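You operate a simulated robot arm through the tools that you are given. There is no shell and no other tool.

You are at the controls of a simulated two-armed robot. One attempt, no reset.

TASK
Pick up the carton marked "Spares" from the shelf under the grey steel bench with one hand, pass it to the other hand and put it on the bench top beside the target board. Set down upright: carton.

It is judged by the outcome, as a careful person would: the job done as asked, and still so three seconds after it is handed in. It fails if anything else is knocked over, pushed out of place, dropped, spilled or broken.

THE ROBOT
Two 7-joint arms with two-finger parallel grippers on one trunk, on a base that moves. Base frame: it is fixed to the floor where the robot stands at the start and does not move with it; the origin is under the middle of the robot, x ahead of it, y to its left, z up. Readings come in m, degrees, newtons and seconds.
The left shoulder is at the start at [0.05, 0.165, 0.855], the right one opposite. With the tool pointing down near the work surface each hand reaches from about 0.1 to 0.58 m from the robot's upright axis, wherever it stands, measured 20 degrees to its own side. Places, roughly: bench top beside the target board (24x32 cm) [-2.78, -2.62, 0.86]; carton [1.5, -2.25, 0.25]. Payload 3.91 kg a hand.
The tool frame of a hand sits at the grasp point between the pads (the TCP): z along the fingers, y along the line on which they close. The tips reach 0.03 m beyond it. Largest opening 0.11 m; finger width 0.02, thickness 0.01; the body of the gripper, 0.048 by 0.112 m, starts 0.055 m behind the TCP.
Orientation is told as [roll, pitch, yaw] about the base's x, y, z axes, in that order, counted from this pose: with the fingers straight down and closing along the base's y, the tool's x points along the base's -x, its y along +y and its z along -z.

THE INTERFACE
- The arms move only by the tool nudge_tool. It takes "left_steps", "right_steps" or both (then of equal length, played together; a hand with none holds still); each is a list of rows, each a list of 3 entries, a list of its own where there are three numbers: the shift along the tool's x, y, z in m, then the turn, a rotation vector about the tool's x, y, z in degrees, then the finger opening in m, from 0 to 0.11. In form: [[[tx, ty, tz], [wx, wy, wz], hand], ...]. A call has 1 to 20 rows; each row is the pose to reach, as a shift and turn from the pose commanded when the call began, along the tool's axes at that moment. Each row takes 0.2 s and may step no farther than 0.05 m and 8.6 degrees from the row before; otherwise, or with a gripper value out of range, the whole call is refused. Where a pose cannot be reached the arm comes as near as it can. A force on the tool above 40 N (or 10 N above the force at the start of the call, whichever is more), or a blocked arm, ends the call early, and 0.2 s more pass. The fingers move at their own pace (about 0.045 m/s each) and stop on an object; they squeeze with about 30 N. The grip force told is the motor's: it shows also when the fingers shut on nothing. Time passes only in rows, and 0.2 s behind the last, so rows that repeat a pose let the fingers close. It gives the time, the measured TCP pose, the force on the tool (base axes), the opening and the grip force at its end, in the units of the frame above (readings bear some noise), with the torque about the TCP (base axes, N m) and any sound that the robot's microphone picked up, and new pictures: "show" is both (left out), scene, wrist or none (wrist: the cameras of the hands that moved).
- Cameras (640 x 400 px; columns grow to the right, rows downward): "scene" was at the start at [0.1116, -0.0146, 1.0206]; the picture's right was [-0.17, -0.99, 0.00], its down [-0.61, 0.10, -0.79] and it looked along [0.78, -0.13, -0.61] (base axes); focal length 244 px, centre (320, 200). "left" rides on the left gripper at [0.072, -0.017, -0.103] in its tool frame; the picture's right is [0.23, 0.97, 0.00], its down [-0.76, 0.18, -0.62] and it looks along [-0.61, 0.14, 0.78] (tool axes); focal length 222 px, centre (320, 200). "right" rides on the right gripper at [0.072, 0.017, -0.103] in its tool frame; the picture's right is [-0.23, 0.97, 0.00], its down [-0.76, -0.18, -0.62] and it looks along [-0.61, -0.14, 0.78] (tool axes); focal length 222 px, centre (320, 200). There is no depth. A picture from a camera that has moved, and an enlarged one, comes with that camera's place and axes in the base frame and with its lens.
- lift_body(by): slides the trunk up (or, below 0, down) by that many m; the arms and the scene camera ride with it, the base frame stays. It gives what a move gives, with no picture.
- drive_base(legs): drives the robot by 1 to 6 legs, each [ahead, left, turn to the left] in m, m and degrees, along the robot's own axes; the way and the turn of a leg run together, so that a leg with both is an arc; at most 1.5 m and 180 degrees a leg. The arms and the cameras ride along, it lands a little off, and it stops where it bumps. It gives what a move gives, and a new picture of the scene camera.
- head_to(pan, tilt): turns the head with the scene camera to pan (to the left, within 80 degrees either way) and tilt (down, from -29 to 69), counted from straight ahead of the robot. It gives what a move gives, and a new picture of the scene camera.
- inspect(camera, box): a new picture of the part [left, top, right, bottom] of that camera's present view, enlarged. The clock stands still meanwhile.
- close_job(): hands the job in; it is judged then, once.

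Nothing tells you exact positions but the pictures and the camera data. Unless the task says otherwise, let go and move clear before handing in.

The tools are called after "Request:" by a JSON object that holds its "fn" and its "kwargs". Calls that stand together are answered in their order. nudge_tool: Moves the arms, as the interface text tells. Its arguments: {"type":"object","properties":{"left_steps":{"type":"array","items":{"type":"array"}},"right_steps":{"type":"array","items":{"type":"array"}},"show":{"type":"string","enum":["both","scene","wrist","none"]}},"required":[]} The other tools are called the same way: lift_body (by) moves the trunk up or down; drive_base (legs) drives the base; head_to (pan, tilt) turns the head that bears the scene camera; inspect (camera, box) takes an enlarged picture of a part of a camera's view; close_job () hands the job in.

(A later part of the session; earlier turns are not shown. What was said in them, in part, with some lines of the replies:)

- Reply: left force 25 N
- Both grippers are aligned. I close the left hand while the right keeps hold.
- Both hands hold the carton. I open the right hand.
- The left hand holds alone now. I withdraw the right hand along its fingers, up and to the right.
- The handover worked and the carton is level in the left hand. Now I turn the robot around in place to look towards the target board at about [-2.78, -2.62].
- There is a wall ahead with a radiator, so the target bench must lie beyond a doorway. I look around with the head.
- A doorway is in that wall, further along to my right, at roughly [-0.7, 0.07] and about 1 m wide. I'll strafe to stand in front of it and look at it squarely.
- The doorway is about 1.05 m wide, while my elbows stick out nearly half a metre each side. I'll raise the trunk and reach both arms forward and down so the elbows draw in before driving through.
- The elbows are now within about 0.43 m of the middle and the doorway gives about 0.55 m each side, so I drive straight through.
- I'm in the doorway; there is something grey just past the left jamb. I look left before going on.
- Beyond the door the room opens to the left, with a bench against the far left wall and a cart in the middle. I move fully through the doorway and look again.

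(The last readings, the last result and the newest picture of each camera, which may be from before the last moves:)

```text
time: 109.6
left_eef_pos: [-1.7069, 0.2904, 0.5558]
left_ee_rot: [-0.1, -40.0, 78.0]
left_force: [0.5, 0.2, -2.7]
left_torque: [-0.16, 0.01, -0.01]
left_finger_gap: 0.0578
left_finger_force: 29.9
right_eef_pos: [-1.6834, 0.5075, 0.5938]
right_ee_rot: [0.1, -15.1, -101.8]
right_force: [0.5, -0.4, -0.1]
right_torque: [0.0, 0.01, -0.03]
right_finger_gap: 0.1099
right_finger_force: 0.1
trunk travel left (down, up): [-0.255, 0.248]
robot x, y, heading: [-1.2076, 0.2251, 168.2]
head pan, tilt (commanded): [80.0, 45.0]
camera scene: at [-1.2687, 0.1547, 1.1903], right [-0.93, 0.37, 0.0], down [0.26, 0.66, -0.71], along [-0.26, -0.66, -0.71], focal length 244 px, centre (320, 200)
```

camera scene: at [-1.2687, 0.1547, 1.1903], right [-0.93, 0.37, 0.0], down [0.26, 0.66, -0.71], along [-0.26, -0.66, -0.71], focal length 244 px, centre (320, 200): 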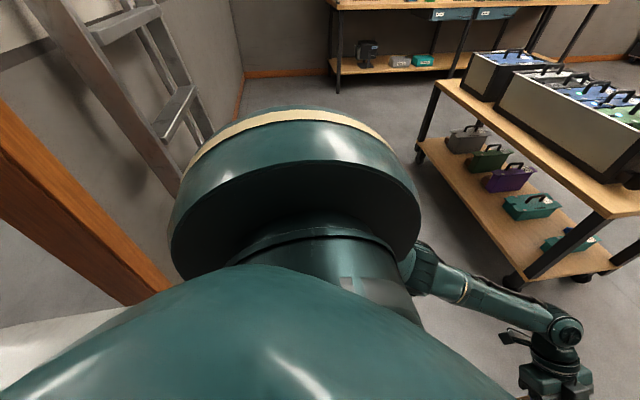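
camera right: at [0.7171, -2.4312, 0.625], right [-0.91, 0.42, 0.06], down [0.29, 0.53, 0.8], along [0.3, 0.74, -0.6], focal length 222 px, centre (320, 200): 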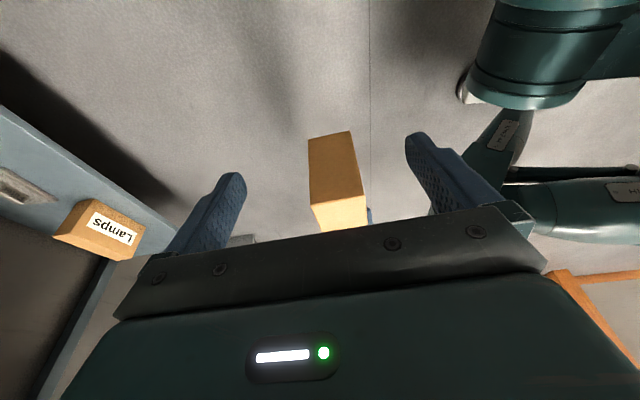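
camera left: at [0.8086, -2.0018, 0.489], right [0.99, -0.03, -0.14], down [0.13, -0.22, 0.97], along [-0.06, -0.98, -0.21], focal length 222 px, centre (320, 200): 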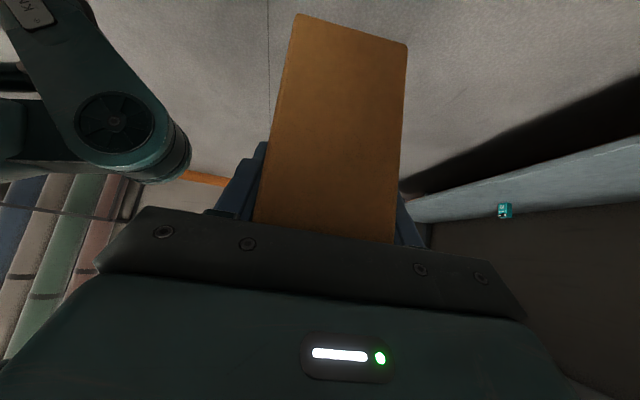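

The bench ahead-left (sign "Lantern bench") with a panel standing at its left end is where the target place should be. A ladder leans on the wall to my left and a cart stands to the right, so I step ahead a little, turn left, and look at the passage.

Request:
{"fn": "drive_base", "kwargs": {"legs": [[0.2, 0, 0], [0, 0, 80]]}}

Request:
{"fn": "head_to", "kwargs": {"pan": 0, "tilt": 30}}

```text
time: 114.6
left_eef_pos: [-1.557, -0.2133, 0.5549]
left_ee_rot: [-0.1, -40.1, 157.7]
left_force: [-0.1, 0.1, -2.4]
left_torque: [-0.08, -0.13, -0.01]
left_finger_gap: 0.0578
left_finger_force: 29.7
right_eef_pos: [-1.767, -0.1521, 0.5942]
right_ee_rot: [0.0, -15.0, -22.3]
right_force: [0.3, 0.0, 0.0]
right_torque: [-0.02, 0.02, 0.02]
right_finger_gap: 0.1102
right_finger_force: 0.1
trunk travel left (down, up): [-0.255, 0.248]
robot x, y, heading: [-1.4015, 0.2661, -112.6]
head pan, tilt (commanded): [80.0, 45.0]
camera scene: at [-1.3471, 0.1945, 1.1902], right [-0.54, -0.84, 0.0], down [-0.6, 0.38, -0.71], along [0.6, -0.38, -0.71], focal length 244 px, centre (320, 200)
```

scene: 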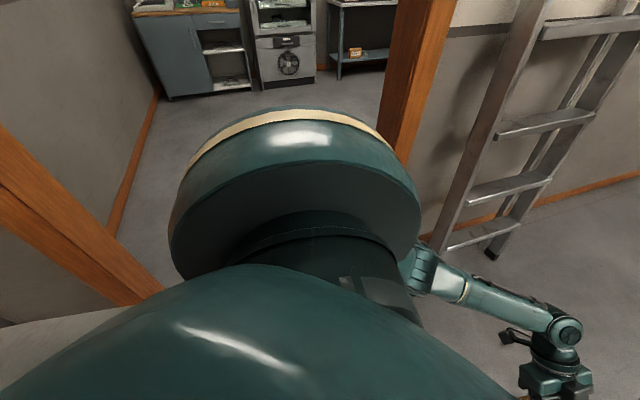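

```text
time: 116.1
left_eef_pos: [-1.5572, -0.2146, 0.5554]
left_ee_rot: [0.0, -39.9, 157.5]
left_force: [0.2, -0.4, -2.5]
left_torque: [-0.06, -0.14, 0.03]
left_finger_gap: 0.0578
left_finger_force: 30.5
right_eef_pos: [-1.767, -0.1514, 0.5944]
right_ee_rot: [0.1, -15.0, -22.3]
right_force: [-1.2, 0.6, -0.4]
right_torque: [0.02, 0.01, 0.03]
right_finger_gap: 0.1098
right_finger_force: 0.0
trunk travel left (down, up): [-0.255, 0.248]
robot x, y, heading: [-1.4013, 0.2645, -112.4]
head pan, tilt (commanded): [0.0, 30.0]
camera scene: at [-1.4502, 0.1544, 1.2128], right [-0.92, 0.38, 0.0], down [0.19, 0.46, -0.87], along [-0.33, -0.8, -0.5], focal length 244 px, centre (320, 200)
```

scene: 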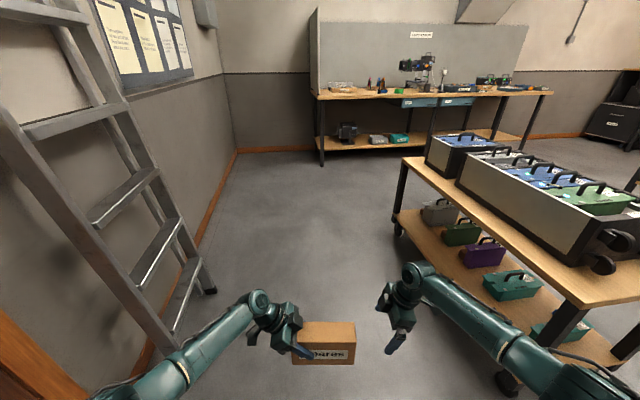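

Request:
{"fn": "inspect", "kwargs": {"camera": "scene", "box": [300, 40, 460, 140]}}

Request:
{"fn": "inspect", "kwargs": {"camera": "scene", "box": [460, 40, 640, 140]}}

```text
4.00 times, centred on (380, 90) of scene
camera zoom: at [-1.4502, 0.1544, 1.2128], right [-0.92, 0.38, 0.0], down [0.19, 0.46, -0.87], along [-0.33, -0.8, -0.5], focal length 977 px, centre (80, 640)
```

zoom: 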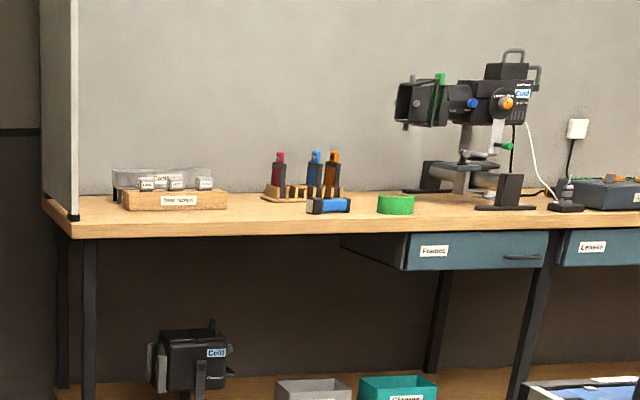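

```text
3.56 times, centred on (550, 90) of scene
camera zoom: at [-1.4502, 0.1544, 1.2128], right [-0.92, 0.38, 0.0], down [0.19, 0.46, -0.87], along [-0.33, -0.8, -0.5], focal length 869 px, centre (-498, 591)
```

zoom: 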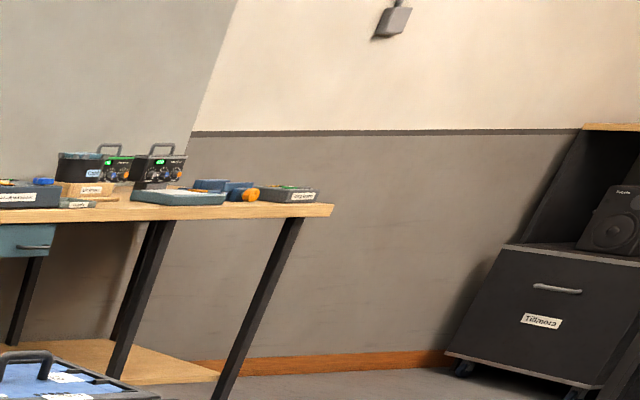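

The panel at the bench's left end, which the lantern points at, looks like the target board, with free bench top beside it in front of a small tray. I'll square up (room is turned 12°) and drive through the passage between ladder and cart.

Request:
{"fn": "drive_base", "kwargs": {"legs": [[0, 0, 10.4], [0.67, -0.103, 0], [0.67, -0.103, 0]]}}

Request:
{"fn": "head_to", "kwargs": {"pan": -15, "tilt": 25}}

```text
time: 123.9
left_eef_pos: [-1.948, -1.4917, 0.5549]
left_ee_rot: [0.0, -40.0, 167.9]
left_force: [0.1, 0.6, -2.4]
left_torque: [-0.05, -0.13, 0.01]
left_finger_gap: 0.0578
left_finger_force: 30.0
right_eef_pos: [-2.1639, -1.4658, 0.5955]
right_ee_rot: [0.0, -15.0, -12.1]
right_force: [-0.6, -0.4, -0.7]
right_torque: [0.02, -0.01, 0.01]
right_finger_gap: 0.1101
right_finger_force: 0.1
trunk travel left (down, up): [-0.255, 0.248]
robot x, y, heading: [-1.8817, -0.9916, -101.9]
head pan, tilt (commanded): [0.0, 30.0]
camera scene: at [-1.9082, -1.1102, 1.2128], right [-0.98, 0.21, 0.0], down [0.11, 0.49, -0.87], along [-0.18, -0.85, -0.5], focal length 244 px, centre (320, 200)
```

scene: 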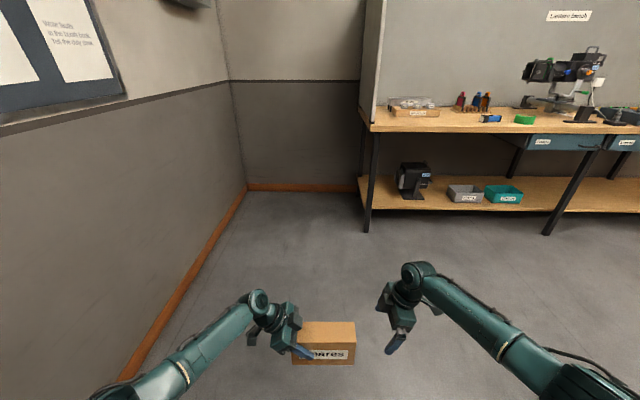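

```text
time: 124.7
left_eef_pos: [-1.9479, -1.4924, 0.5554]
left_ee_rot: [0.0, -39.9, 167.9]
left_force: [-0.2, -0.2, -2.7]
left_torque: [-0.01, -0.12, 0.02]
left_finger_gap: 0.0579
left_finger_force: 29.8
right_eef_pos: [-2.1649, -1.4665, 0.5943]
right_ee_rot: [0.0, -15.0, -12.0]
right_force: [-0.1, 0.1, 0.0]
right_torque: [-0.01, 0.02, 0.0]
right_finger_gap: 0.1102
right_finger_force: 0.0
trunk travel left (down, up): [-0.255, 0.248]
robot x, y, heading: [-1.8772, -0.9942, -102.0]
head pan, tilt (commanded): [-15.0, 25.0]
camera scene: at [-1.9312, -1.1037, 1.2208], right [-0.89, 0.46, 0.0], down [0.19, 0.38, -0.91], along [-0.41, -0.81, -0.42], focal length 244 px, centre (320, 200)
```

scene: 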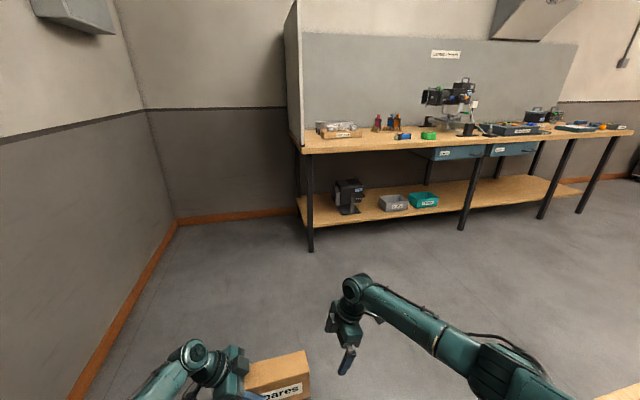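

I raise the trunk for a better view down on the bench top.

Request:
{"fn": "lift_body", "kwargs": {"by": 0.24}}

Request:
{"fn": "head_to", "kwargs": {"pan": -18, "tilt": 25}}

Request:
{"fn": "inspect", "kwargs": {"camera": "scene", "box": [260, 90, 480, 220]}}

```text
time: 127.2
left_eef_pos: [-1.9471, -1.4915, 0.7939]
left_ee_rot: [0.0, -40.0, 167.8]
left_force: [0.2, 1.1, -3.1]
left_torque: [-0.02, -0.12, -0.01]
left_finger_gap: 0.058
left_finger_force: 29.9
right_eef_pos: [-2.1646, -1.467, 0.8344]
right_ee_rot: [0.1, -15.0, -12.1]
right_force: [-0.1, 0.0, 0.8]
right_torque: [-0.03, 0.01, 0.0]
right_finger_gap: 0.1099
right_finger_force: 0.0
trunk travel left (down, up): [-0.495, 0.008]
robot x, y, heading: [-1.8813, -0.991, -102.1]
head pan, tilt (commanded): [-15.0, 25.0]
```

```text
time: 127.8
left_eef_pos: [-1.9477, -1.4924, 0.7944]
left_ee_rot: [0.1, -40.0, 167.9]
left_force: [0.2, 0.7, -2.6]
left_torque: [-0.03, -0.18, 0.03]
left_finger_gap: 0.058
left_finger_force: 30.2
right_eef_pos: [-2.1649, -1.4668, 0.8344]
right_ee_rot: [0.0, -14.9, -12.0]
right_force: [0.6, 0.5, -0.8]
right_torque: [-0.03, 0.01, -0.03]
right_finger_gap: 0.1101
right_finger_force: 0.2
trunk travel left (down, up): [-0.495, 0.008]
robot x, y, heading: [-1.8763, -0.9954, -102.0]
head pan, tilt (commanded): [-18.0, 25.0]
camera scene: at [-1.9354, -1.1015, 1.4608], right [-0.86, 0.5, 0.0], down [0.21, 0.37, -0.91], along [-0.45, -0.78, -0.42], focal length 244 px, centre (320, 200)
```

scene: 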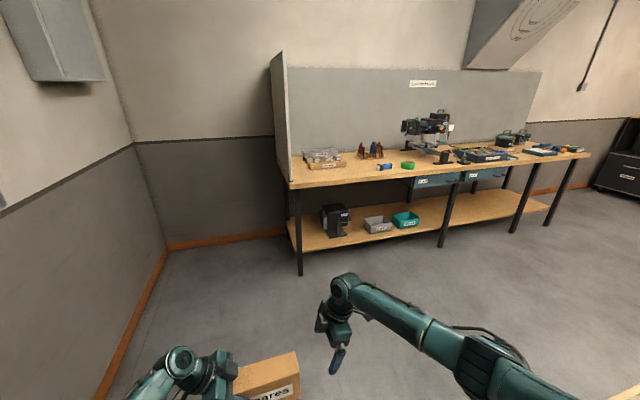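

```text
2.91 times, centred on (370, 155) of scene
camera zoom: at [-1.9354, -1.1015, 1.4608], right [-0.86, 0.5, 0.0], down [0.21, 0.37, -0.91], along [-0.45, -0.78, -0.42], focal length 711 px, centre (174, 331)
```

zoom: 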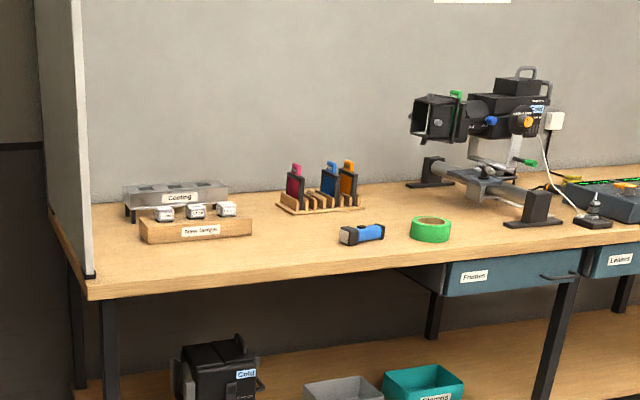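

The hint point lies on the free patch just right of the standing board, in front of a small tray. To keep my left wrist clear of the board I'll turn the left hand (with carton) a quarter turn so its wrist leans back towards me, and raise both hands above bench height before approaching.

Request:
{"fn": "nudge_tool", "kwargs": {"left_steps": [[[-0.0056, -0.0045, -0.0197], [-5.26, 0, -6.27], 0.0], [[-0.0113, -0.0091, -0.0395], [-10.52, 0, -12.53], 0.0], [[-0.0169, -0.0136, -0.0592], [-15.78, 0, -18.8], 0.0], [[-0.0225, -0.0182, -0.0789], [-21.04, 0, -25.07], 0.0], [[-0.0282, -0.0227, -0.0986], [-26.3, 0, -31.33], 0.0], [[-0.0338, -0.0273, -0.1184], [-31.56, 0, -37.6], 0.0], [[-0.0395, -0.0318, -0.1381], [-36.83, 0, -43.87], 0.0], [[-0.0451, -0.0364, -0.1578], [-42.09, 0, -50.14], 0.0], [[-0.0507, -0.0409, -0.1775], [-47.35, 0, -56.4], 0.0], [[-0.0564, -0.0455, -0.1973], [-52.61, 0, -62.67], 0.0], [[-0.062, -0.05, -0.217], [-57.87, 0, -68.94], 0.0], [[-0.062, -0.05, -0.217], [-57.87, 0, -68.94], 0.0]], "right_steps": [[[-0.0017, 0.0127, -0.0203], [0, 0, 0], 0.11], [[-0.0033, 0.0255, -0.0405], [0, 0, 0], 0.11], [[-0.005, 0.0382, -0.0608], [0, 0, 0], 0.11], [[-0.0067, 0.0509, -0.0811], [0, 0, 0], 0.11], [[-0.0084, 0.0636, -0.1013], [0, 0, 0], 0.11], [[-0.01, 0.0764, -0.1216], [0, 0, 0], 0.11], [[-0.0117, 0.0891, -0.1418], [0, 0, 0], 0.11], [[-0.0134, 0.1018, -0.1621], [0, 0, 0], 0.11], [[-0.0151, 0.1145, -0.1824], [0, 0, 0], 0.11], [[-0.0167, 0.1273, -0.2026], [0, 0, 0], 0.11], [[-0.0184, 0.14, -0.2229], [0, 0, 0], 0.11], [[-0.0184, 0.14, -0.2229], [0, 0, 0], 0.11]], "show": "both"}}

Request:
{"fn": "head_to", "kwargs": {"pan": 0, "tilt": 40}}

```text
time: 130.4
left_eef_pos: [-1.8444, -1.4625, 1.0009]
left_ee_rot: [0.0, -39.9, -102.0]
left_force: [0.5, -0.4, -2.4]
left_torque: [0.17, -0.03, 0.0]
left_finger_gap: 0.0576
left_finger_force: 29.9
right_eef_pos: [-2.1751, -1.3233, 1.0556]
right_ee_rot: [0.0, -14.9, -12.0]
right_force: [-0.4, 0.7, -1.2]
right_torque: [-0.01, -0.02, 0.0]
right_finger_gap: 0.1099
right_finger_force: 0.1
trunk travel left (down, up): [-0.495, 0.008]
robot x, y, heading: [-1.883, -0.9889, -102.2]
head pan, tilt (commanded): [-18.0, 25.0]
camera scene: at [-1.9353, -1.1017, 1.4608], right [-0.86, 0.5, 0.0], down [0.21, 0.37, -0.91], along [-0.45, -0.78, -0.42], focal length 244 px, centre (320, 200)
camera right: at [-2.268, -1.2865, 1.1364], right [0.42, 0.91, 0.06], down [0.53, -0.29, 0.8], along [0.74, -0.3, -0.6], focal length 222 px, centre (320, 200)
camera left: at [-1.836, -1.3381, 1.0351], right [0.99, -0.03, -0.15], down [0.14, -0.22, 0.97], along [-0.06, -0.98, -0.21], focal length 222 px, centre (320, 200)
```

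scene: 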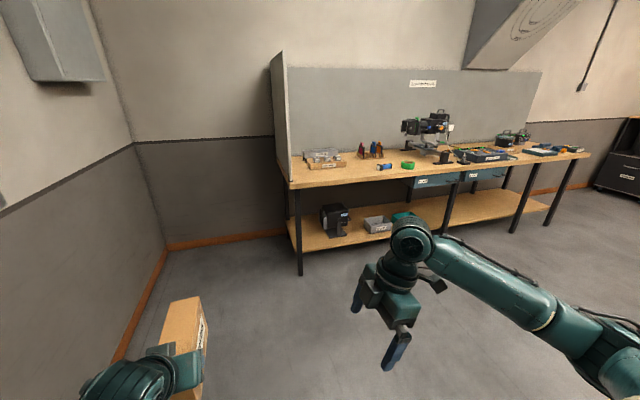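
right: 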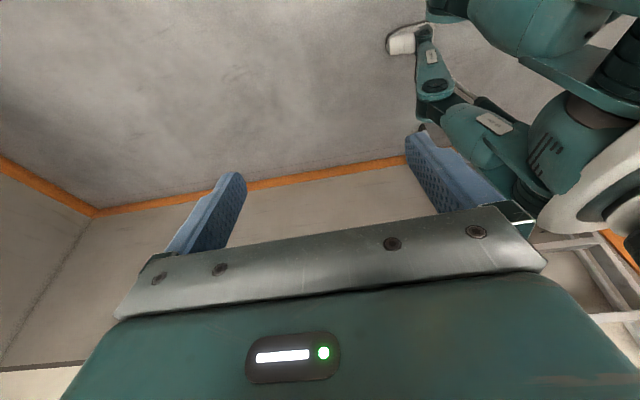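
left: 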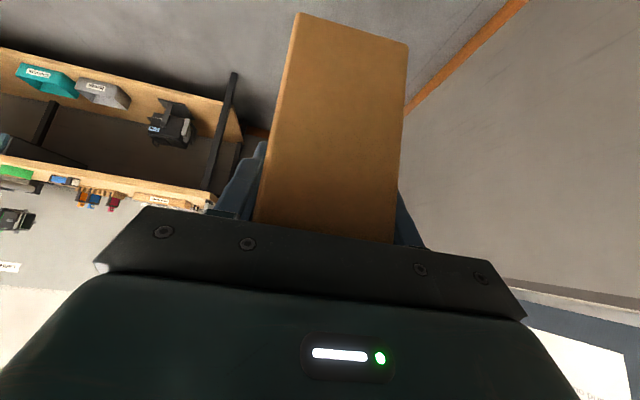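

```text
time: 131.2
left_eef_pos: [-1.8478, -1.4624, 1.002]
left_ee_rot: [0.0, -40.0, -102.3]
left_force: [-0.9, -0.2, -2.6]
left_torque: [0.16, -0.02, 0.0]
left_finger_gap: 0.0577
left_finger_force: 29.5
right_eef_pos: [-2.1768, -1.3232, 1.0556]
right_ee_rot: [0.0, -15.0, -12.0]
right_force: [0.3, 0.3, -0.4]
right_torque: [0.01, 0.0, 0.02]
right_finger_gap: 0.1101
right_finger_force: 0.0
trunk travel left (down, up): [-0.495, 0.008]
robot x, y, heading: [-1.8771, -0.9947, -102.2]
head pan, tilt (commanded): [0.0, 40.0]
camera scene: at [-1.9071, -1.1049, 1.4375], right [-0.98, 0.21, 0.0], down [0.14, 0.63, -0.77], along [-0.16, -0.75, -0.64], focal length 244 px, centre (320, 200)
```

scene: 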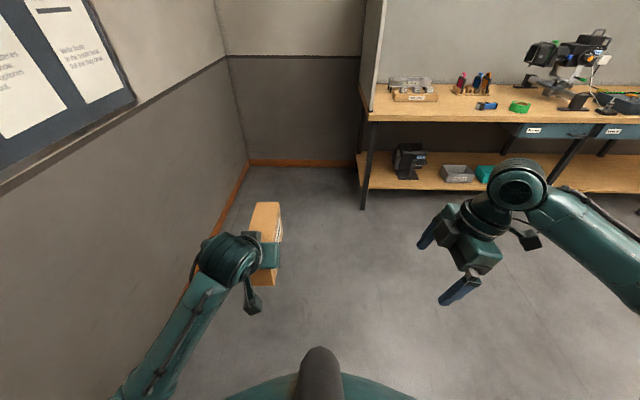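

The carton now points away from me and is above bench height. I drive ahead 0.95 m along the left wall, then strafe right to line up with the free patch, staying short of the board.

Request:
{"fn": "drive_base", "kwargs": {"legs": [[0.95, 0, 0]]}}

Request:
{"fn": "drive_base", "kwargs": {"legs": [[0, -0.6, 0]]}}

```text
time: 136.2
left_eef_pos: [-2.0503, -2.4033, 1.0001]
left_ee_rot: [0.1, -40.0, -102.2]
left_force: [-0.7, -0.2, -3.9]
left_torque: [0.12, -0.03, 0.01]
left_finger_gap: 0.0577
left_finger_force: 29.6
right_eef_pos: [-2.3796, -2.2655, 1.0549]
right_ee_rot: [-0.1, -15.0, -12.1]
right_force: [0.2, -0.1, -0.1]
right_torque: [-0.01, -0.02, -0.04]
right_finger_gap: 0.1101
right_finger_force: 0.1
trunk travel left (down, up): [-0.495, 0.008]
robot x, y, heading: [-2.0805, -1.9322, -102.2]
head pan, tilt (commanded): [0.0, 40.0]
camera scene: at [-2.11, -2.0463, 1.4374], right [-0.98, 0.21, 0.0], down [0.14, 0.63, -0.77], along [-0.16, -0.75, -0.64], focal length 244 px, centre (320, 200)
```

scene: 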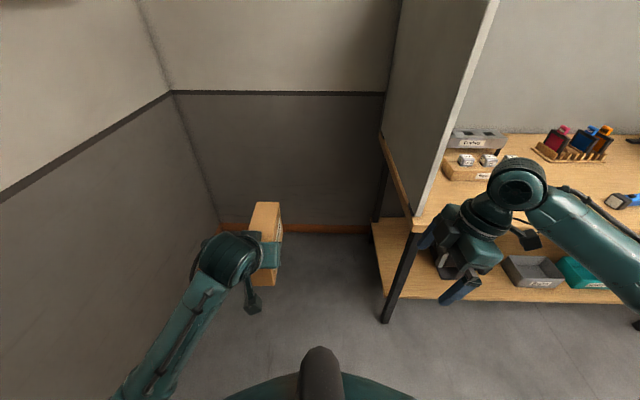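

```text
time: 142.0
left_eef_pos: [-2.6368, -2.2796, 1.0007]
left_ee_rot: [0.0, -40.0, -101.7]
left_force: [0.0, 0.5, -3.5]
left_torque: [0.14, -0.07, 0.0]
left_finger_gap: 0.0578
left_finger_force: 29.9
right_eef_pos: [-2.9686, -2.1415, 1.0557]
right_ee_rot: [0.0, -15.0, -11.6]
right_force: [-0.4, -0.1, 0.3]
right_torque: [-0.03, 0.01, 0.02]
right_finger_gap: 0.1099
right_finger_force: 0.0
trunk travel left (down, up): [-0.495, 0.008]
robot x, y, heading: [-2.6745, -1.8128, -101.9]
head pan, tilt (commanded): [0.0, 40.0]
camera scene: at [-2.7009, -1.9212, 1.4375], right [-0.98, 0.2, 0.0], down [0.13, 0.63, -0.77], along [-0.15, -0.75, -0.64], focal length 244 px, centre (320, 200)
```

scene: 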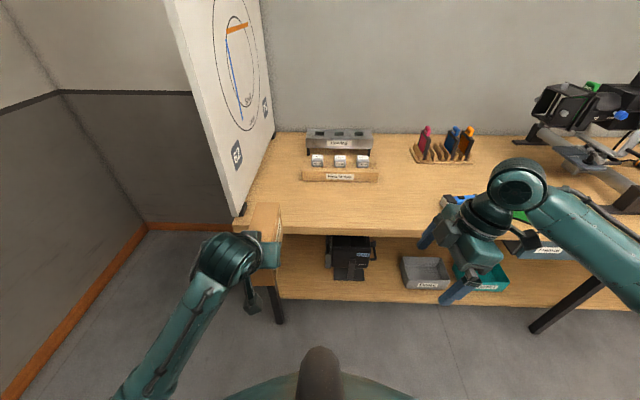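

The board carries a drawn target, which confirms the place: the free bench top to its right, in front of the small trays. I zoom in to measure it.

Request:
{"fn": "inspect", "kwargs": {"camera": "scene", "box": [200, 110, 440, 260]}}

Request:
{"fn": "inspect", "kwargs": {"camera": "left", "box": [0, 0, 640, 400]}}

Request:
{"fn": "inspect", "kwargs": {"camera": "right", "box": [0, 0, 640, 400]}}

```text
2.67 times, centred on (320, 185) of scene
camera zoom: at [-2.7009, -1.9212, 1.4375], right [-0.98, 0.2, 0.0], down [0.13, 0.63, -0.77], along [-0.15, -0.75, -0.64], focal length 652 px, centre (320, 240)
```

zoom: 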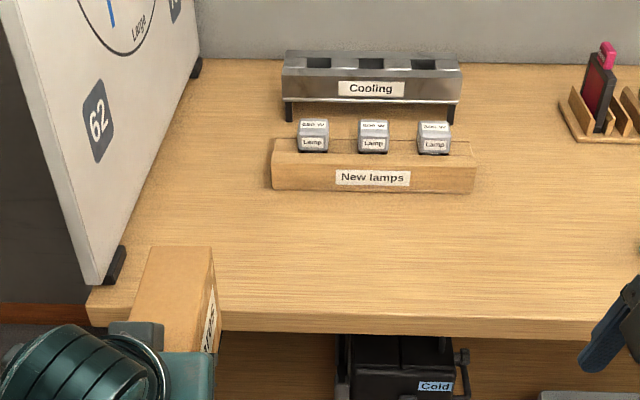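

```text
1.00 times, centred on (320, 200) of left (not enlarged: the box is as wide or as high as the picture)
camera zoom: at [-2.628, -2.1538, 1.0349], right [0.99, -0.03, -0.15], down [0.14, -0.22, 0.97], along [-0.06, -0.98, -0.21], focal length 222 px, centre (320, 200)
```

zoom: 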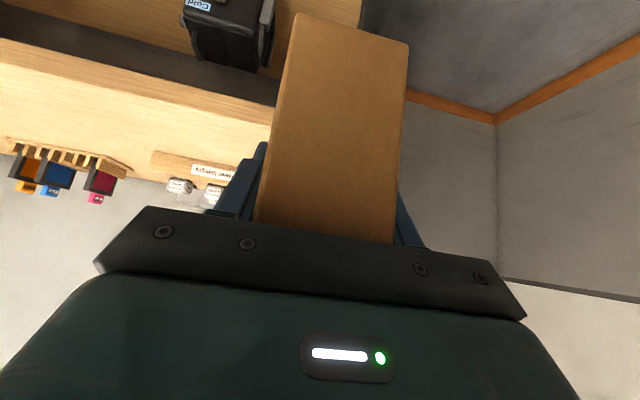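

```text
1.00 times, centred on (320, 200) of right (not enlarged: the box is as wide or as high as the picture)
camera zoom: at [-3.0604, -2.1059, 1.1361], right [0.41, 0.91, 0.06], down [0.53, -0.29, 0.8], along [0.74, -0.3, -0.6], focal length 222 px, centre (320, 200)
```

zoom: 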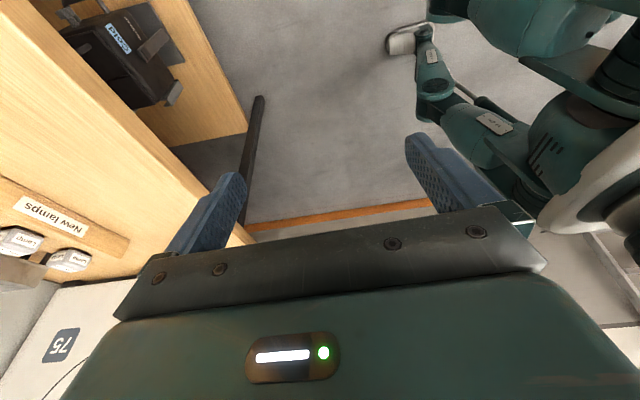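

Measured in my frame: bench edge about 0.66 m ahead, board feet at 0.24 m left, tray front at 0.915 m ahead. I'll set the carton's centre about 0.79 m ahead and 0.09 m left, so I drive in 0.24 m and 4 cm right with the carton 6 cm above the bench.

Request:
{"fn": "drive_base", "kwargs": {"legs": [[0.24, -0.04, 0]]}}

Request:
{"fn": "inspect", "kwargs": {"camera": "scene", "box": [160, 150, 420, 330]}}

```text
time: 143.8
left_eef_pos: [-2.7258, -2.5068, 1.0009]
left_ee_rot: [0.0, -39.9, -101.8]
left_force: [-0.5, 0.0, -2.6]
left_torque: [0.13, 0.02, 0.0]
left_finger_gap: 0.0578
left_finger_force: 29.7
right_eef_pos: [-3.0563, -2.3702, 1.0551]
right_ee_rot: [0.0, -15.0, -11.6]
right_force: [-0.1, 0.7, -0.1]
right_torque: [0.0, 0.0, -0.01]
right_finger_gap: 0.11
right_finger_force: 0.2
trunk travel left (down, up): [-0.495, 0.008]
robot x, y, heading: [-2.7597, -2.0333, -101.6]
head pan, tilt (commanded): [0.0, 40.0]
camera scene: at [-2.7893, -2.1501, 1.4374], right [-0.98, 0.2, 0.0], down [0.13, 0.63, -0.77], along [-0.16, -0.75, -0.64], focal length 244 px, centre (320, 200)
```

scene: 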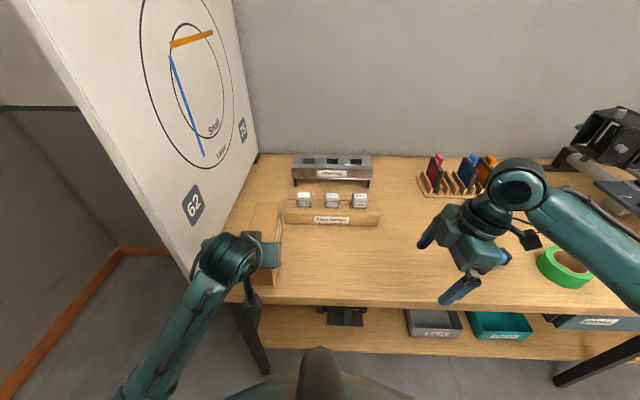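

```text
2.22 times, centred on (290, 240) of scene
camera zoom: at [-2.7893, -2.1501, 1.4374], right [-0.98, 0.2, 0.0], down [0.13, 0.63, -0.77], along [-0.16, -0.75, -0.64], focal length 543 px, centre (387, 111)
```

zoom: 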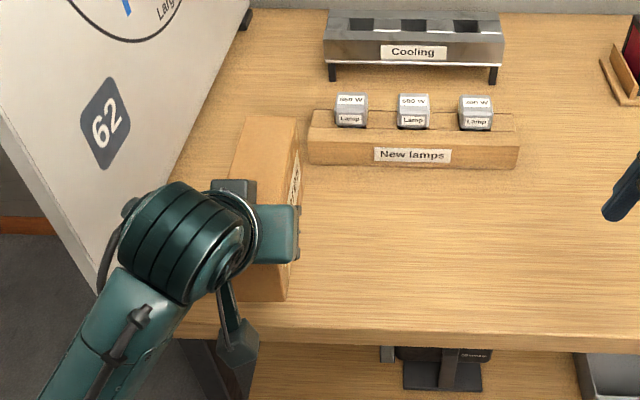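

Position matches the plan: the carton needs 5.5 cm further ahead, keeping 4 cm to the tray and over 10 cm to the board. I move it ahead and then lower it most of the way.

Request:
{"fn": "nudge_tool", "kwargs": {"left_steps": [[[-0.014, 0, 0.0118], [0, 0, 0], 0.0], [[-0.0281, 0, 0.0236], [0, 0, 0], 0.0], [[-0.0421, 0, 0.0354], [0, 0, 0], 0.0], [[-0.0357, 0, 0.0431], [0, 0, 0], 0.0], [[-0.0292, 0, 0.0507], [0, 0, 0], 0.0], [[-0.0164, 0, 0.066], [0, 0, 0], 0.0], [[-0.0164, 0, 0.066], [0, 0, 0], 0.0]], "show": "both"}}

Request:
{"fn": "inspect", "kwargs": {"camera": "scene", "box": [160, 150, 420, 330]}}

```text
time: 145.4
left_eef_pos: [-2.7367, -2.5601, 0.9604]
left_ee_rot: [0.0, -39.9, -101.8]
left_force: [0.2, 1.0, -3.5]
left_torque: [0.15, -0.03, 0.02]
left_finger_gap: 0.0581
left_finger_force: 30.3
right_eef_pos: [-3.0567, -2.3704, 1.0552]
right_ee_rot: [0.1, -15.0, -11.6]
right_force: [1.0, 0.1, 0.8]
right_torque: [0.0, -0.03, -0.02]
right_finger_gap: 0.1101
right_finger_force: 0.0
trunk travel left (down, up): [-0.495, 0.008]
robot x, y, heading: [-2.763, -2.0348, -102.1]
head pan, tilt (commanded): [0.0, 40.0]
camera scene: at [-2.7891, -2.1495, 1.4375], right [-0.98, 0.2, 0.0], down [0.13, 0.63, -0.77], along [-0.16, -0.75, -0.64], focal length 244 px, centre (320, 200)
camera left: at [-2.7272, -2.4353, 0.9946], right [0.99, -0.03, -0.15], down [0.14, -0.22, 0.97], along [-0.06, -0.98, -0.21], focal length 222 px, centre (320, 200)
```

scene: 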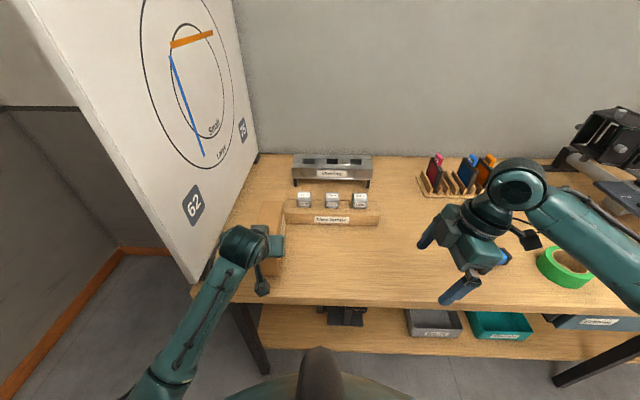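
left: 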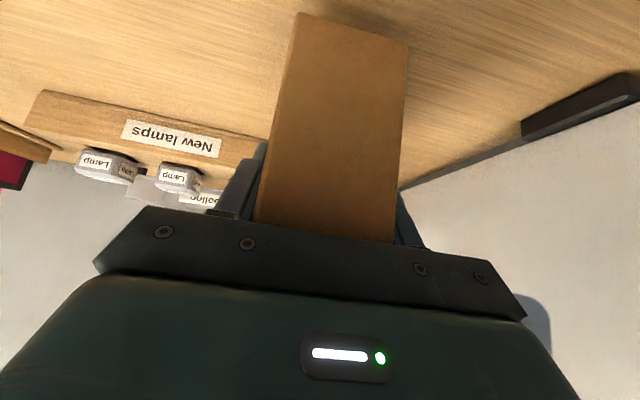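

```text
2.22 times, centred on (290, 240) of scene
camera zoom: at [-2.7891, -2.1495, 1.4375], right [-0.98, 0.2, 0.0], down [0.13, 0.63, -0.77], along [-0.16, -0.75, -0.64], focal length 543 px, centre (387, 111)
```

zoom: 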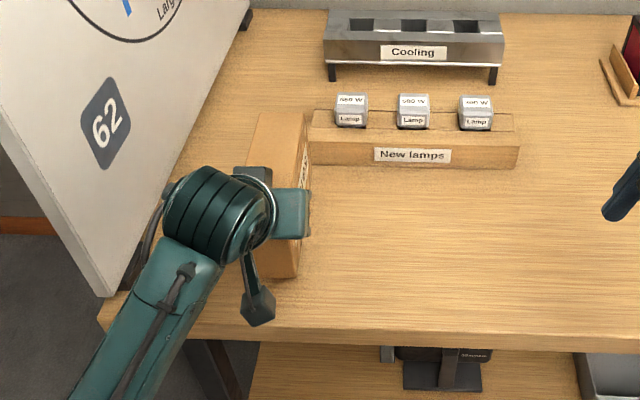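

Request:
{"fn": "nudge_tool", "kwargs": {"left_steps": [[[0.0026, 0, 0.0031], [0, 0, 0], 0.0], [[0.0051, 0, 0.0061], [0, 0, 0], 0.0], [[0.0077, 0, 0.0092], [0, 0, 0], 0.0], [[0.0103, 0, 0.0123], [0, 0, 0], 0.0], [[0.0103, 0, 0.0123], [0, 0, 0], 0.0]], "show": "wrist"}}

Request:
{"fn": "inspect", "kwargs": {"camera": "right", "box": [0, 0, 640, 400]}}

```text
time: 146.6
left_eef_pos: [-2.7367, -2.5598, 0.9442]
left_ee_rot: [0.0, -39.9, -101.8]
left_force: [-0.7, 0.6, -3.0]
left_torque: [0.12, -0.01, 0.02]
left_finger_gap: 0.0577
left_finger_force: 29.9
right_eef_pos: [-3.0561, -2.3694, 1.0556]
right_ee_rot: [0.0, -15.0, -11.7]
right_force: [-0.4, 0.8, 0.6]
right_torque: [0.01, 0.01, -0.02]
right_finger_gap: 0.1103
right_finger_force: 0.0
trunk travel left (down, up): [-0.495, 0.008]
robot x, y, heading: [-2.7617, -2.038, -101.8]
head pan, tilt (commanded): [0.0, 40.0]
camera left: at [-2.7276, -2.4355, 0.9782], right [0.99, -0.03, -0.15], down [0.14, -0.22, 0.97], along [-0.06, -0.98, -0.21], focal length 222 px, centre (320, 200)
```

left: 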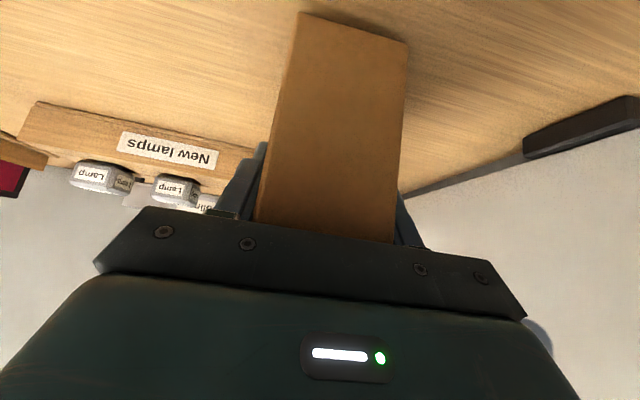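

```text
1.00 times, centred on (320, 200) of right (not enlarged: the box is as wide or as high as the picture)
camera zoom: at [-3.1488, -2.3337, 1.1361], right [0.41, 0.91, 0.06], down [0.53, -0.29, 0.8], along [0.74, -0.3, -0.6], focal length 222 px, centre (320, 200)
```

zoom: 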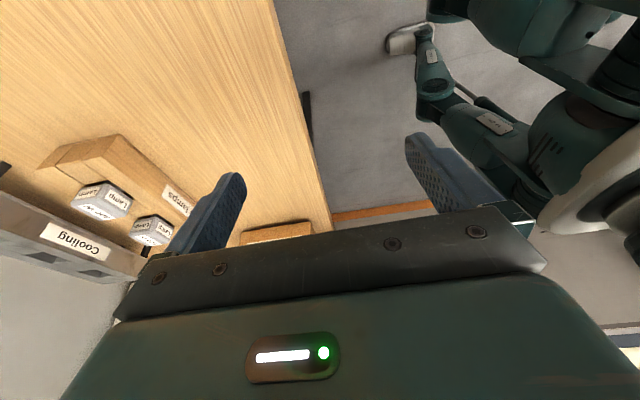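

Request:
{"fn": "inspect", "kwargs": {"camera": "right", "box": [220, 200, 340, 260]}}

Request:
{"fn": "nudge_tool", "kwargs": {"left_steps": [[[0.0013, 0, 0.0015], [0, 0, 0], 0.0], [[0.0019, 0, 0.0023], [0, 0, 0], 0.0], [[0.0026, 0, 0.0031], [0, 0, 0], 0.0], [[0.0026, 0, 0.0031], [0, 0, 0], 0.0]], "show": "none"}}

```text
5.33 times, centred on (280, 230) of right
camera zoom: at [-3.1488, -2.3337, 1.1361], right [0.41, 0.91, 0.06], down [0.53, -0.29, 0.8], along [0.74, -0.3, -0.6], focal length 1185 px, centre (533, 40)
```

zoom: 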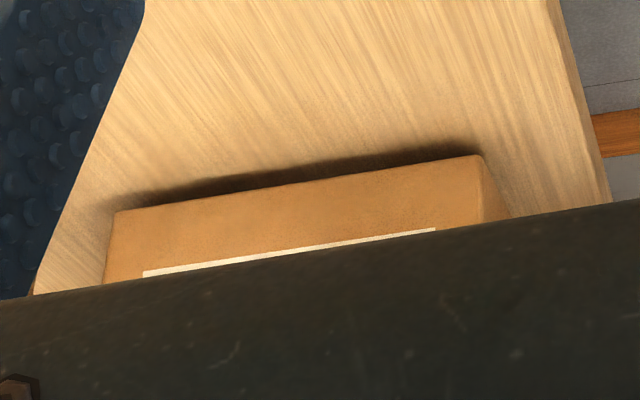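

```text
time: 147.6
left_eef_pos: [-2.7371, -2.5601, 0.9412]
left_ee_rot: [0.0, -40.0, -101.8]
left_force: [0.7, -0.5, -2.6]
left_torque: [0.15, -0.02, 0.01]
left_finger_gap: 0.0579
left_finger_force: 30.0
right_eef_pos: [-3.056, -2.3693, 1.0556]
right_ee_rot: [0.0, -15.0, -11.6]
right_force: [0.3, 0.5, -0.6]
right_torque: [0.0, -0.01, 0.02]
right_finger_gap: 0.1099
right_finger_force: 0.0
trunk travel left (down, up): [-0.495, 0.008]
robot x, y, heading: [-2.7618, -2.0328, -101.4]
head pan, tilt (commanded): [0.0, 40.0]
```

No contact yet. I keep lowering in small steps while watching the force.

Request:
{"fn": "nudge_tool", "kwargs": {"left_steps": [[[0.0013, 0, 0.0015], [0, 0, 0], 0.0], [[0.0026, 0, 0.0031], [0, 0, 0], 0.0], [[0.0026, 0, 0.0031], [0, 0, 0], 0.0]], "show": "none"}}

Request:
{"fn": "inspect", "kwargs": {"camera": "right", "box": [220, 200, 340, 260]}}

```text
time: 148.4
left_eef_pos: [-2.7371, -2.5608, 0.9378]
left_ee_rot: [0.0, -40.0, -101.9]
left_force: [0.1, -0.4, -2.3]
left_torque: [0.16, 0.0, -0.01]
left_finger_gap: 0.0579
left_finger_force: 29.5
right_eef_pos: [-3.0554, -2.37, 1.0548]
right_ee_rot: [0.1, -15.1, -11.6]
right_force: [0.6, 0.3, 0.4]
right_torque: [0.03, 0.0, -0.02]
right_finger_gap: 0.1101
right_finger_force: 0.0
trunk travel left (down, up): [-0.495, 0.008]
robot x, y, heading: [-2.7664, -2.0374, -101.8]
head pan, tilt (commanded): [0.0, 40.0]
```

```text
5.33 times, centred on (280, 230) of right
camera zoom: at [-3.1488, -2.3336, 1.1361], right [0.41, 0.91, 0.06], down [0.53, -0.29, 0.8], along [0.74, -0.3, -0.6], focal length 1185 px, centre (533, 40)
```

zoom: 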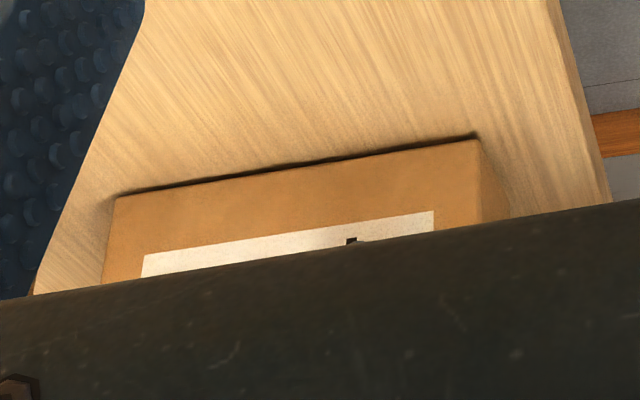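

The shadow gap under the carton is nearly closed, perhaps 2–3 mm left. I lower further.

Request:
{"fn": "nudge_tool", "kwargs": {"left_steps": [[[0.0006, 0, 0.0008], [0, 0, 0], 0.0], [[0.0013, 0, 0.0015], [0, 0, 0], 0.0], [[0.0013, 0, 0.0015], [0, 0, 0], 0.0]], "show": "none"}}

Request:
{"fn": "inspect", "kwargs": {"camera": "right", "box": [220, 200, 340, 260]}}

```text
time: 149.2
left_eef_pos: [-2.7367, -2.5616, 0.9347]
left_ee_rot: [0.1, -39.8, -101.8]
left_force: [-0.3, 0.4, -2.9]
left_torque: [0.12, -0.05, 0.04]
left_finger_gap: 0.0579
left_finger_force: 30.1
right_eef_pos: [-3.0559, -2.3705, 1.056]
right_ee_rot: [0.0, -15.0, -11.6]
right_force: [0.6, -0.7, -0.9]
right_torque: [-0.03, -0.03, -0.01]
right_finger_gap: 0.1101
right_finger_force: 0.0
trunk travel left (down, up): [-0.495, 0.008]
robot x, y, heading: [-2.7644, -2.0386, -101.5]
head pan, tilt (commanded): [0.0, 40.0]
```

```text
5.33 times, centred on (280, 230) of right
camera zoom: at [-3.1488, -2.3337, 1.1361], right [0.41, 0.91, 0.06], down [0.53, -0.29, 0.8], along [0.74, -0.3, -0.6], focal length 1185 px, centre (533, 40)
```

zoom: 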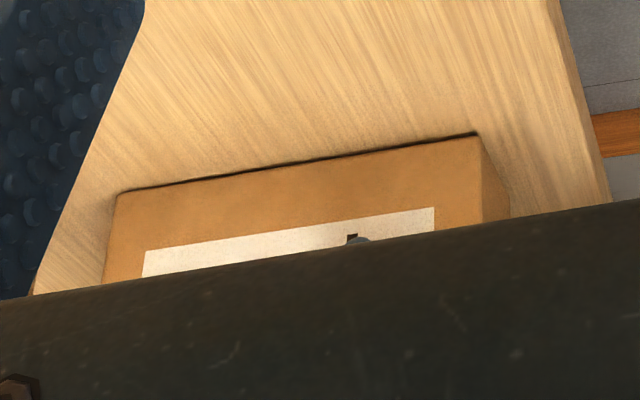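

Almost touching. Another 2 mm, in half-millimetre steps.

Request:
{"fn": "nudge_tool", "kwargs": {"left_steps": [[[0.0003, 0, 0.0004], [0, 0, 0], 0.0], [[0.0006, 0, 0.0008], [0, 0, 0], 0.0], [[0.001, 0, 0.0012], [0, 0, 0], 0.0], [[0.0013, 0, 0.0015], [0, 0, 0], 0.0], [[0.0013, 0, 0.0015], [0, 0, 0], 0.0]], "show": "none"}}

Request:
{"fn": "inspect", "kwargs": {"camera": "right", "box": [220, 200, 340, 260]}}

```text
time: 150.4
left_eef_pos: [-2.736, -2.5609, 0.9336]
left_ee_rot: [0.1, -40.2, -101.9]
left_force: [0.0, 0.4, 3.4]
left_torque: [-0.68, 0.13, -0.06]
left_finger_gap: 0.0581
left_finger_force: 30.5
right_eef_pos: [-3.0565, -2.3689, 1.0556]
right_ee_rot: [-0.1, -15.0, -11.5]
right_force: [0.1, 0.8, 0.0]
right_torque: [-0.02, 0.01, 0.0]
right_finger_gap: 0.1101
right_finger_force: 0.3
trunk travel left (down, up): [-0.495, 0.008]
robot x, y, heading: [-2.7589, -2.0381, -101.9]
head pan, tilt (commanded): [0.0, 40.0]
```

```text
5.33 times, centred on (280, 230) of right
camera zoom: at [-3.1489, -2.3331, 1.1364], right [0.41, 0.91, 0.06], down [0.53, -0.29, 0.8], along [0.74, -0.3, -0.6], focal length 1185 px, centre (533, 40)
```

zoom: 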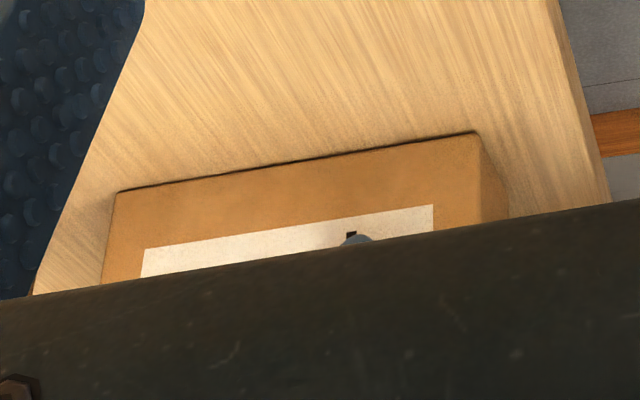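

The carton touches down (force changed by 6 N). I open the left hand gently.

Request:
{"fn": "nudge_tool", "kwargs": {"left_steps": [[[0, 0, 0], [0, 0, 0], 0.06], [[0, 0, 0], [0, 0, 0], 0.066], [[0, 0, 0], [0, 0, 0], 0.075], [[0, 0, 0], [0, 0, 0], 0.09], [[0, 0, 0], [0, 0, 0], 0.11], [[0, 0, 0], [0, 0, 0], 0.11], [[0, 0, 0], [0, 0, 0], 0.11]], "show": "both"}}

Request:
{"fn": "inspect", "kwargs": {"camera": "scene", "box": [160, 150, 420, 330]}}

```text
time: 152.0
left_eef_pos: [-2.7355, -2.5589, 0.9319]
left_ee_rot: [0.0, -40.0, -101.8]
left_force: [0.3, 0.1, -0.4]
left_torque: [-0.02, 0.0, 0.03]
left_finger_gap: 0.1101
left_finger_force: 0.0
right_eef_pos: [-3.0557, -2.3698, 1.0554]
right_ee_rot: [0.0, -15.0, -11.5]
right_force: [0.6, -0.8, -0.6]
right_torque: [0.02, -0.02, -0.03]
right_finger_gap: 0.11
right_finger_force: 0.1
trunk travel left (down, up): [-0.495, 0.008]
robot x, y, heading: [-2.7617, -2.0397, -101.9]
head pan, tilt (commanded): [0.0, 40.0]
camera scene: at [-2.7891, -2.1491, 1.4375], right [-0.98, 0.2, 0.0], down [0.13, 0.63, -0.77], along [-0.16, -0.75, -0.64], focal length 244 px, centre (320, 200)
camera left: at [-2.7271, -2.4358, 0.9664], right [0.99, -0.03, -0.15], down [0.14, -0.22, 0.97], along [-0.06, -0.98, -0.21], focal length 222 px, centre (320, 200)
```

scene: 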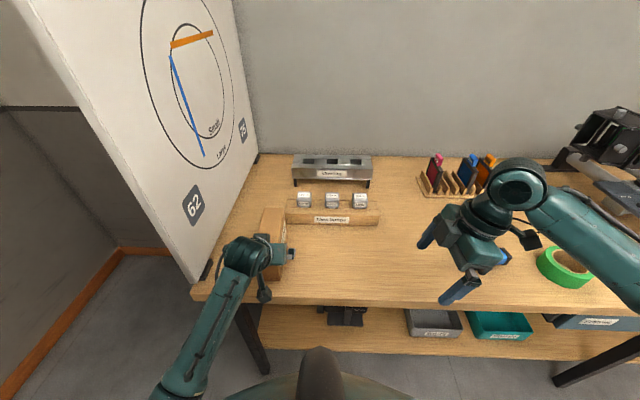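
left: 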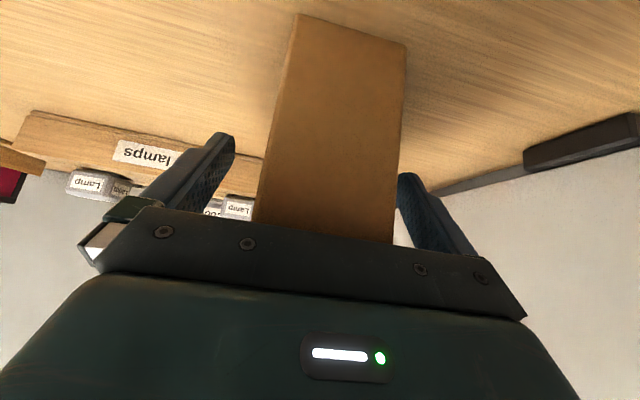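

```text
2.22 times, centred on (290, 240) of scene
camera zoom: at [-2.7891, -2.1491, 1.4375], right [-0.98, 0.2, 0.0], down [0.13, 0.63, -0.77], along [-0.16, -0.75, -0.64], focal length 543 px, centre (387, 111)
```

zoom: 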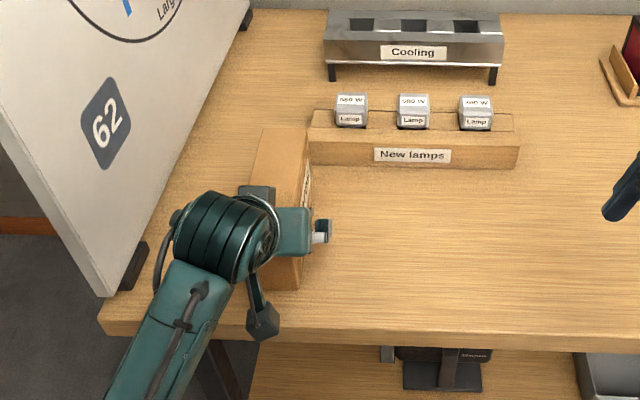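

The fingers are clear on both sides and the carton stands on its own. I withdraw the left hand backward and up along its fingers.

Request:
{"fn": "nudge_tool", "kwargs": {"left_steps": [[[0, 0, -0.01], [0, 0, 0], 0.11], [[0, 0, -0.03], [0, 0, 0], 0.11], [[0, 0, -0.055], [0, 0, 0], 0.11], [[0, 0, -0.08], [0, 0, 0], 0.11], [[0, 0, -0.105], [0, 0, 0], 0.11], [[0, 0, -0.13], [0, 0, 0], 0.11], [[0, 0, -0.13], [0, 0, 0], 0.11]], "show": "both"}}

Request:
{"fn": "inspect", "kwargs": {"camera": "scene", "box": [160, 150, 420, 330]}}

```text
time: 153.6
left_eef_pos: [-2.7201, -2.4788, 1.0325]
left_ee_rot: [0.1, -40.1, -101.8]
left_force: [0.5, 0.5, -0.4]
left_torque: [0.0, 0.0, 0.04]
left_finger_gap: 0.1101
left_finger_force: 0.1
right_eef_pos: [-3.0555, -2.369, 1.0555]
right_ee_rot: [0.0, -15.0, -11.6]
right_force: [0.4, 0.2, 1.2]
right_torque: [0.01, 0.01, -0.03]
right_finger_gap: 0.11
right_finger_force: 0.0
trunk travel left (down, up): [-0.495, 0.008]
robot x, y, heading: [-2.764, -2.0405, -101.8]
head pan, tilt (commanded): [0.0, 40.0]
camera scene: at [-2.789, -2.1492, 1.4375], right [-0.98, 0.2, 0.0], down [0.13, 0.63, -0.77], along [-0.16, -0.75, -0.64], focal length 244 px, centre (320, 200)
camera left: at [-2.7099, -2.3534, 1.0656], right [0.99, -0.03, -0.15], down [0.14, -0.22, 0.97], along [-0.06, -0.98, -0.21], focal length 222 px, centre (320, 200)
```

scene: 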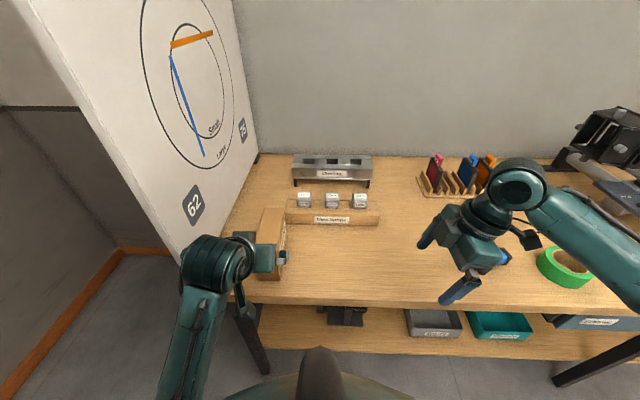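
left: 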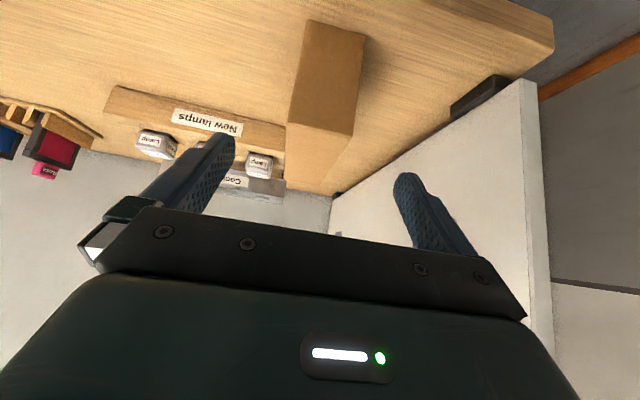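

```text
2.22 times, centred on (290, 240) of scene
camera zoom: at [-2.789, -2.1492, 1.4375], right [-0.98, 0.2, 0.0], down [0.13, 0.63, -0.77], along [-0.16, -0.75, -0.64], focal length 543 px, centre (387, 111)
```

zoom: 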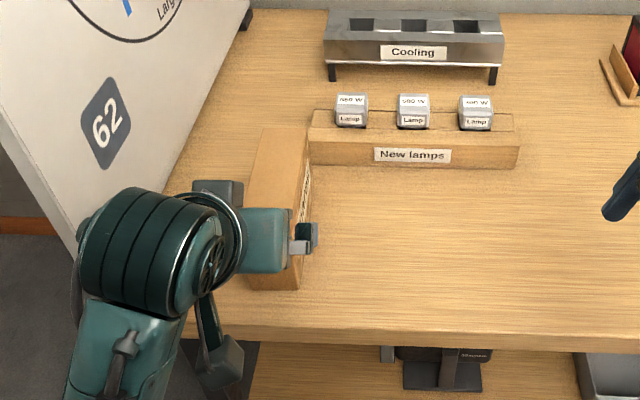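

The carton stands upright beside the target board, untouched by the hand. I back the robot off 0.3 m and check the final scene.

Request:
{"fn": "drive_base", "kwargs": {"legs": [[-0.3, 0, 0]]}}

Request:
{"fn": "inspect", "kwargs": {"camera": "scene", "box": [180, 60, 480, 260]}}

```text
time: 155.6
left_eef_pos: [-2.6603, -2.1913, 1.0331]
left_ee_rot: [0.0, -40.1, -102.0]
left_force: [-0.9, -0.1, -0.8]
left_torque: [0.01, 0.01, 0.01]
left_finger_gap: 0.11
left_finger_force: 0.1
right_eef_pos: [-2.9971, -2.0796, 1.0547]
right_ee_rot: [-0.1, -15.0, -11.9]
right_force: [0.4, 0.0, -0.5]
right_torque: [-0.01, 0.02, 0.01]
right_finger_gap: 0.1101
right_finger_force: 0.1
trunk travel left (down, up): [-0.495, 0.008]
robot x, y, heading: [-2.7085, -1.7488, -101.9]
head pan, tilt (commanded): [0.0, 40.0]
camera scene: at [-2.7291, -1.8607, 1.4376], right [-0.98, 0.21, 0.0], down [0.13, 0.63, -0.77], along [-0.16, -0.75, -0.64], focal length 244 px, centre (320, 200)
```

scene: 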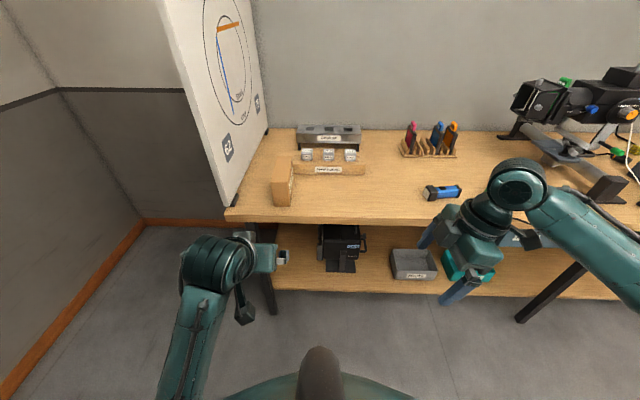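

```text
2.00 times, centred on (330, 160) of scene
camera zoom: at [-2.7291, -1.8607, 1.4376], right [-0.98, 0.21, 0.0], down [0.13, 0.63, -0.77], along [-0.16, -0.75, -0.64], focal length 489 px, centre (300, 280)
```

zoom: 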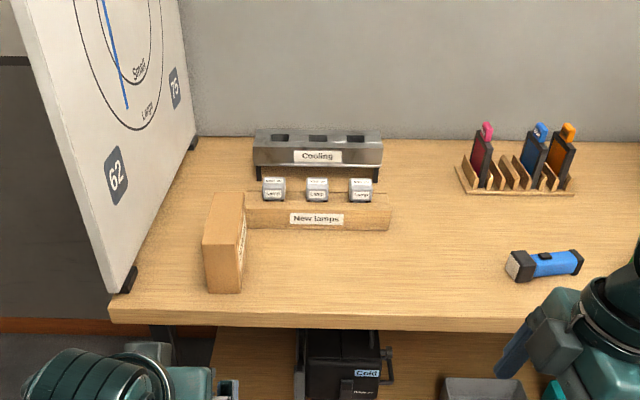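

The carton stands upright on the bench beside the target board, clear of the tray, and nothing else has moved. Both hands are empty and clear, so I hand the job in.

Request:
{"fn": "close_job", "kwargs": {}}

```text
The job is handed in.
```

The "Spares" carton is standing upright on the bench top to the right of the target board, and the job is handed in. I picked it up with the right hand, passed it to the left in free space, and set it down with the left.

- **Placement:** it sits in the free area in front of the "New lamps" tray. By camera measurement it is about 4 cm from the tray and over 10 cm from the board. I turned it a quarter turn, so its long side runs front to back and the label faces sideways. This kept the left wrist clear of the board.
- **Other items:** nothing was knocked or moved that I could see. On the shelf, the "Lamps" carton, the filter tray and the small teal box looked unchanged after the pick-up. On the target bench, everything in view was in place after I backed off.
- **Hands:** both are empty and clear of the bench.

Early in the approach, the left hand showed a growing upward force, probably from pressing against the robot's own body. I moved it away at once and the force dropped to zero.
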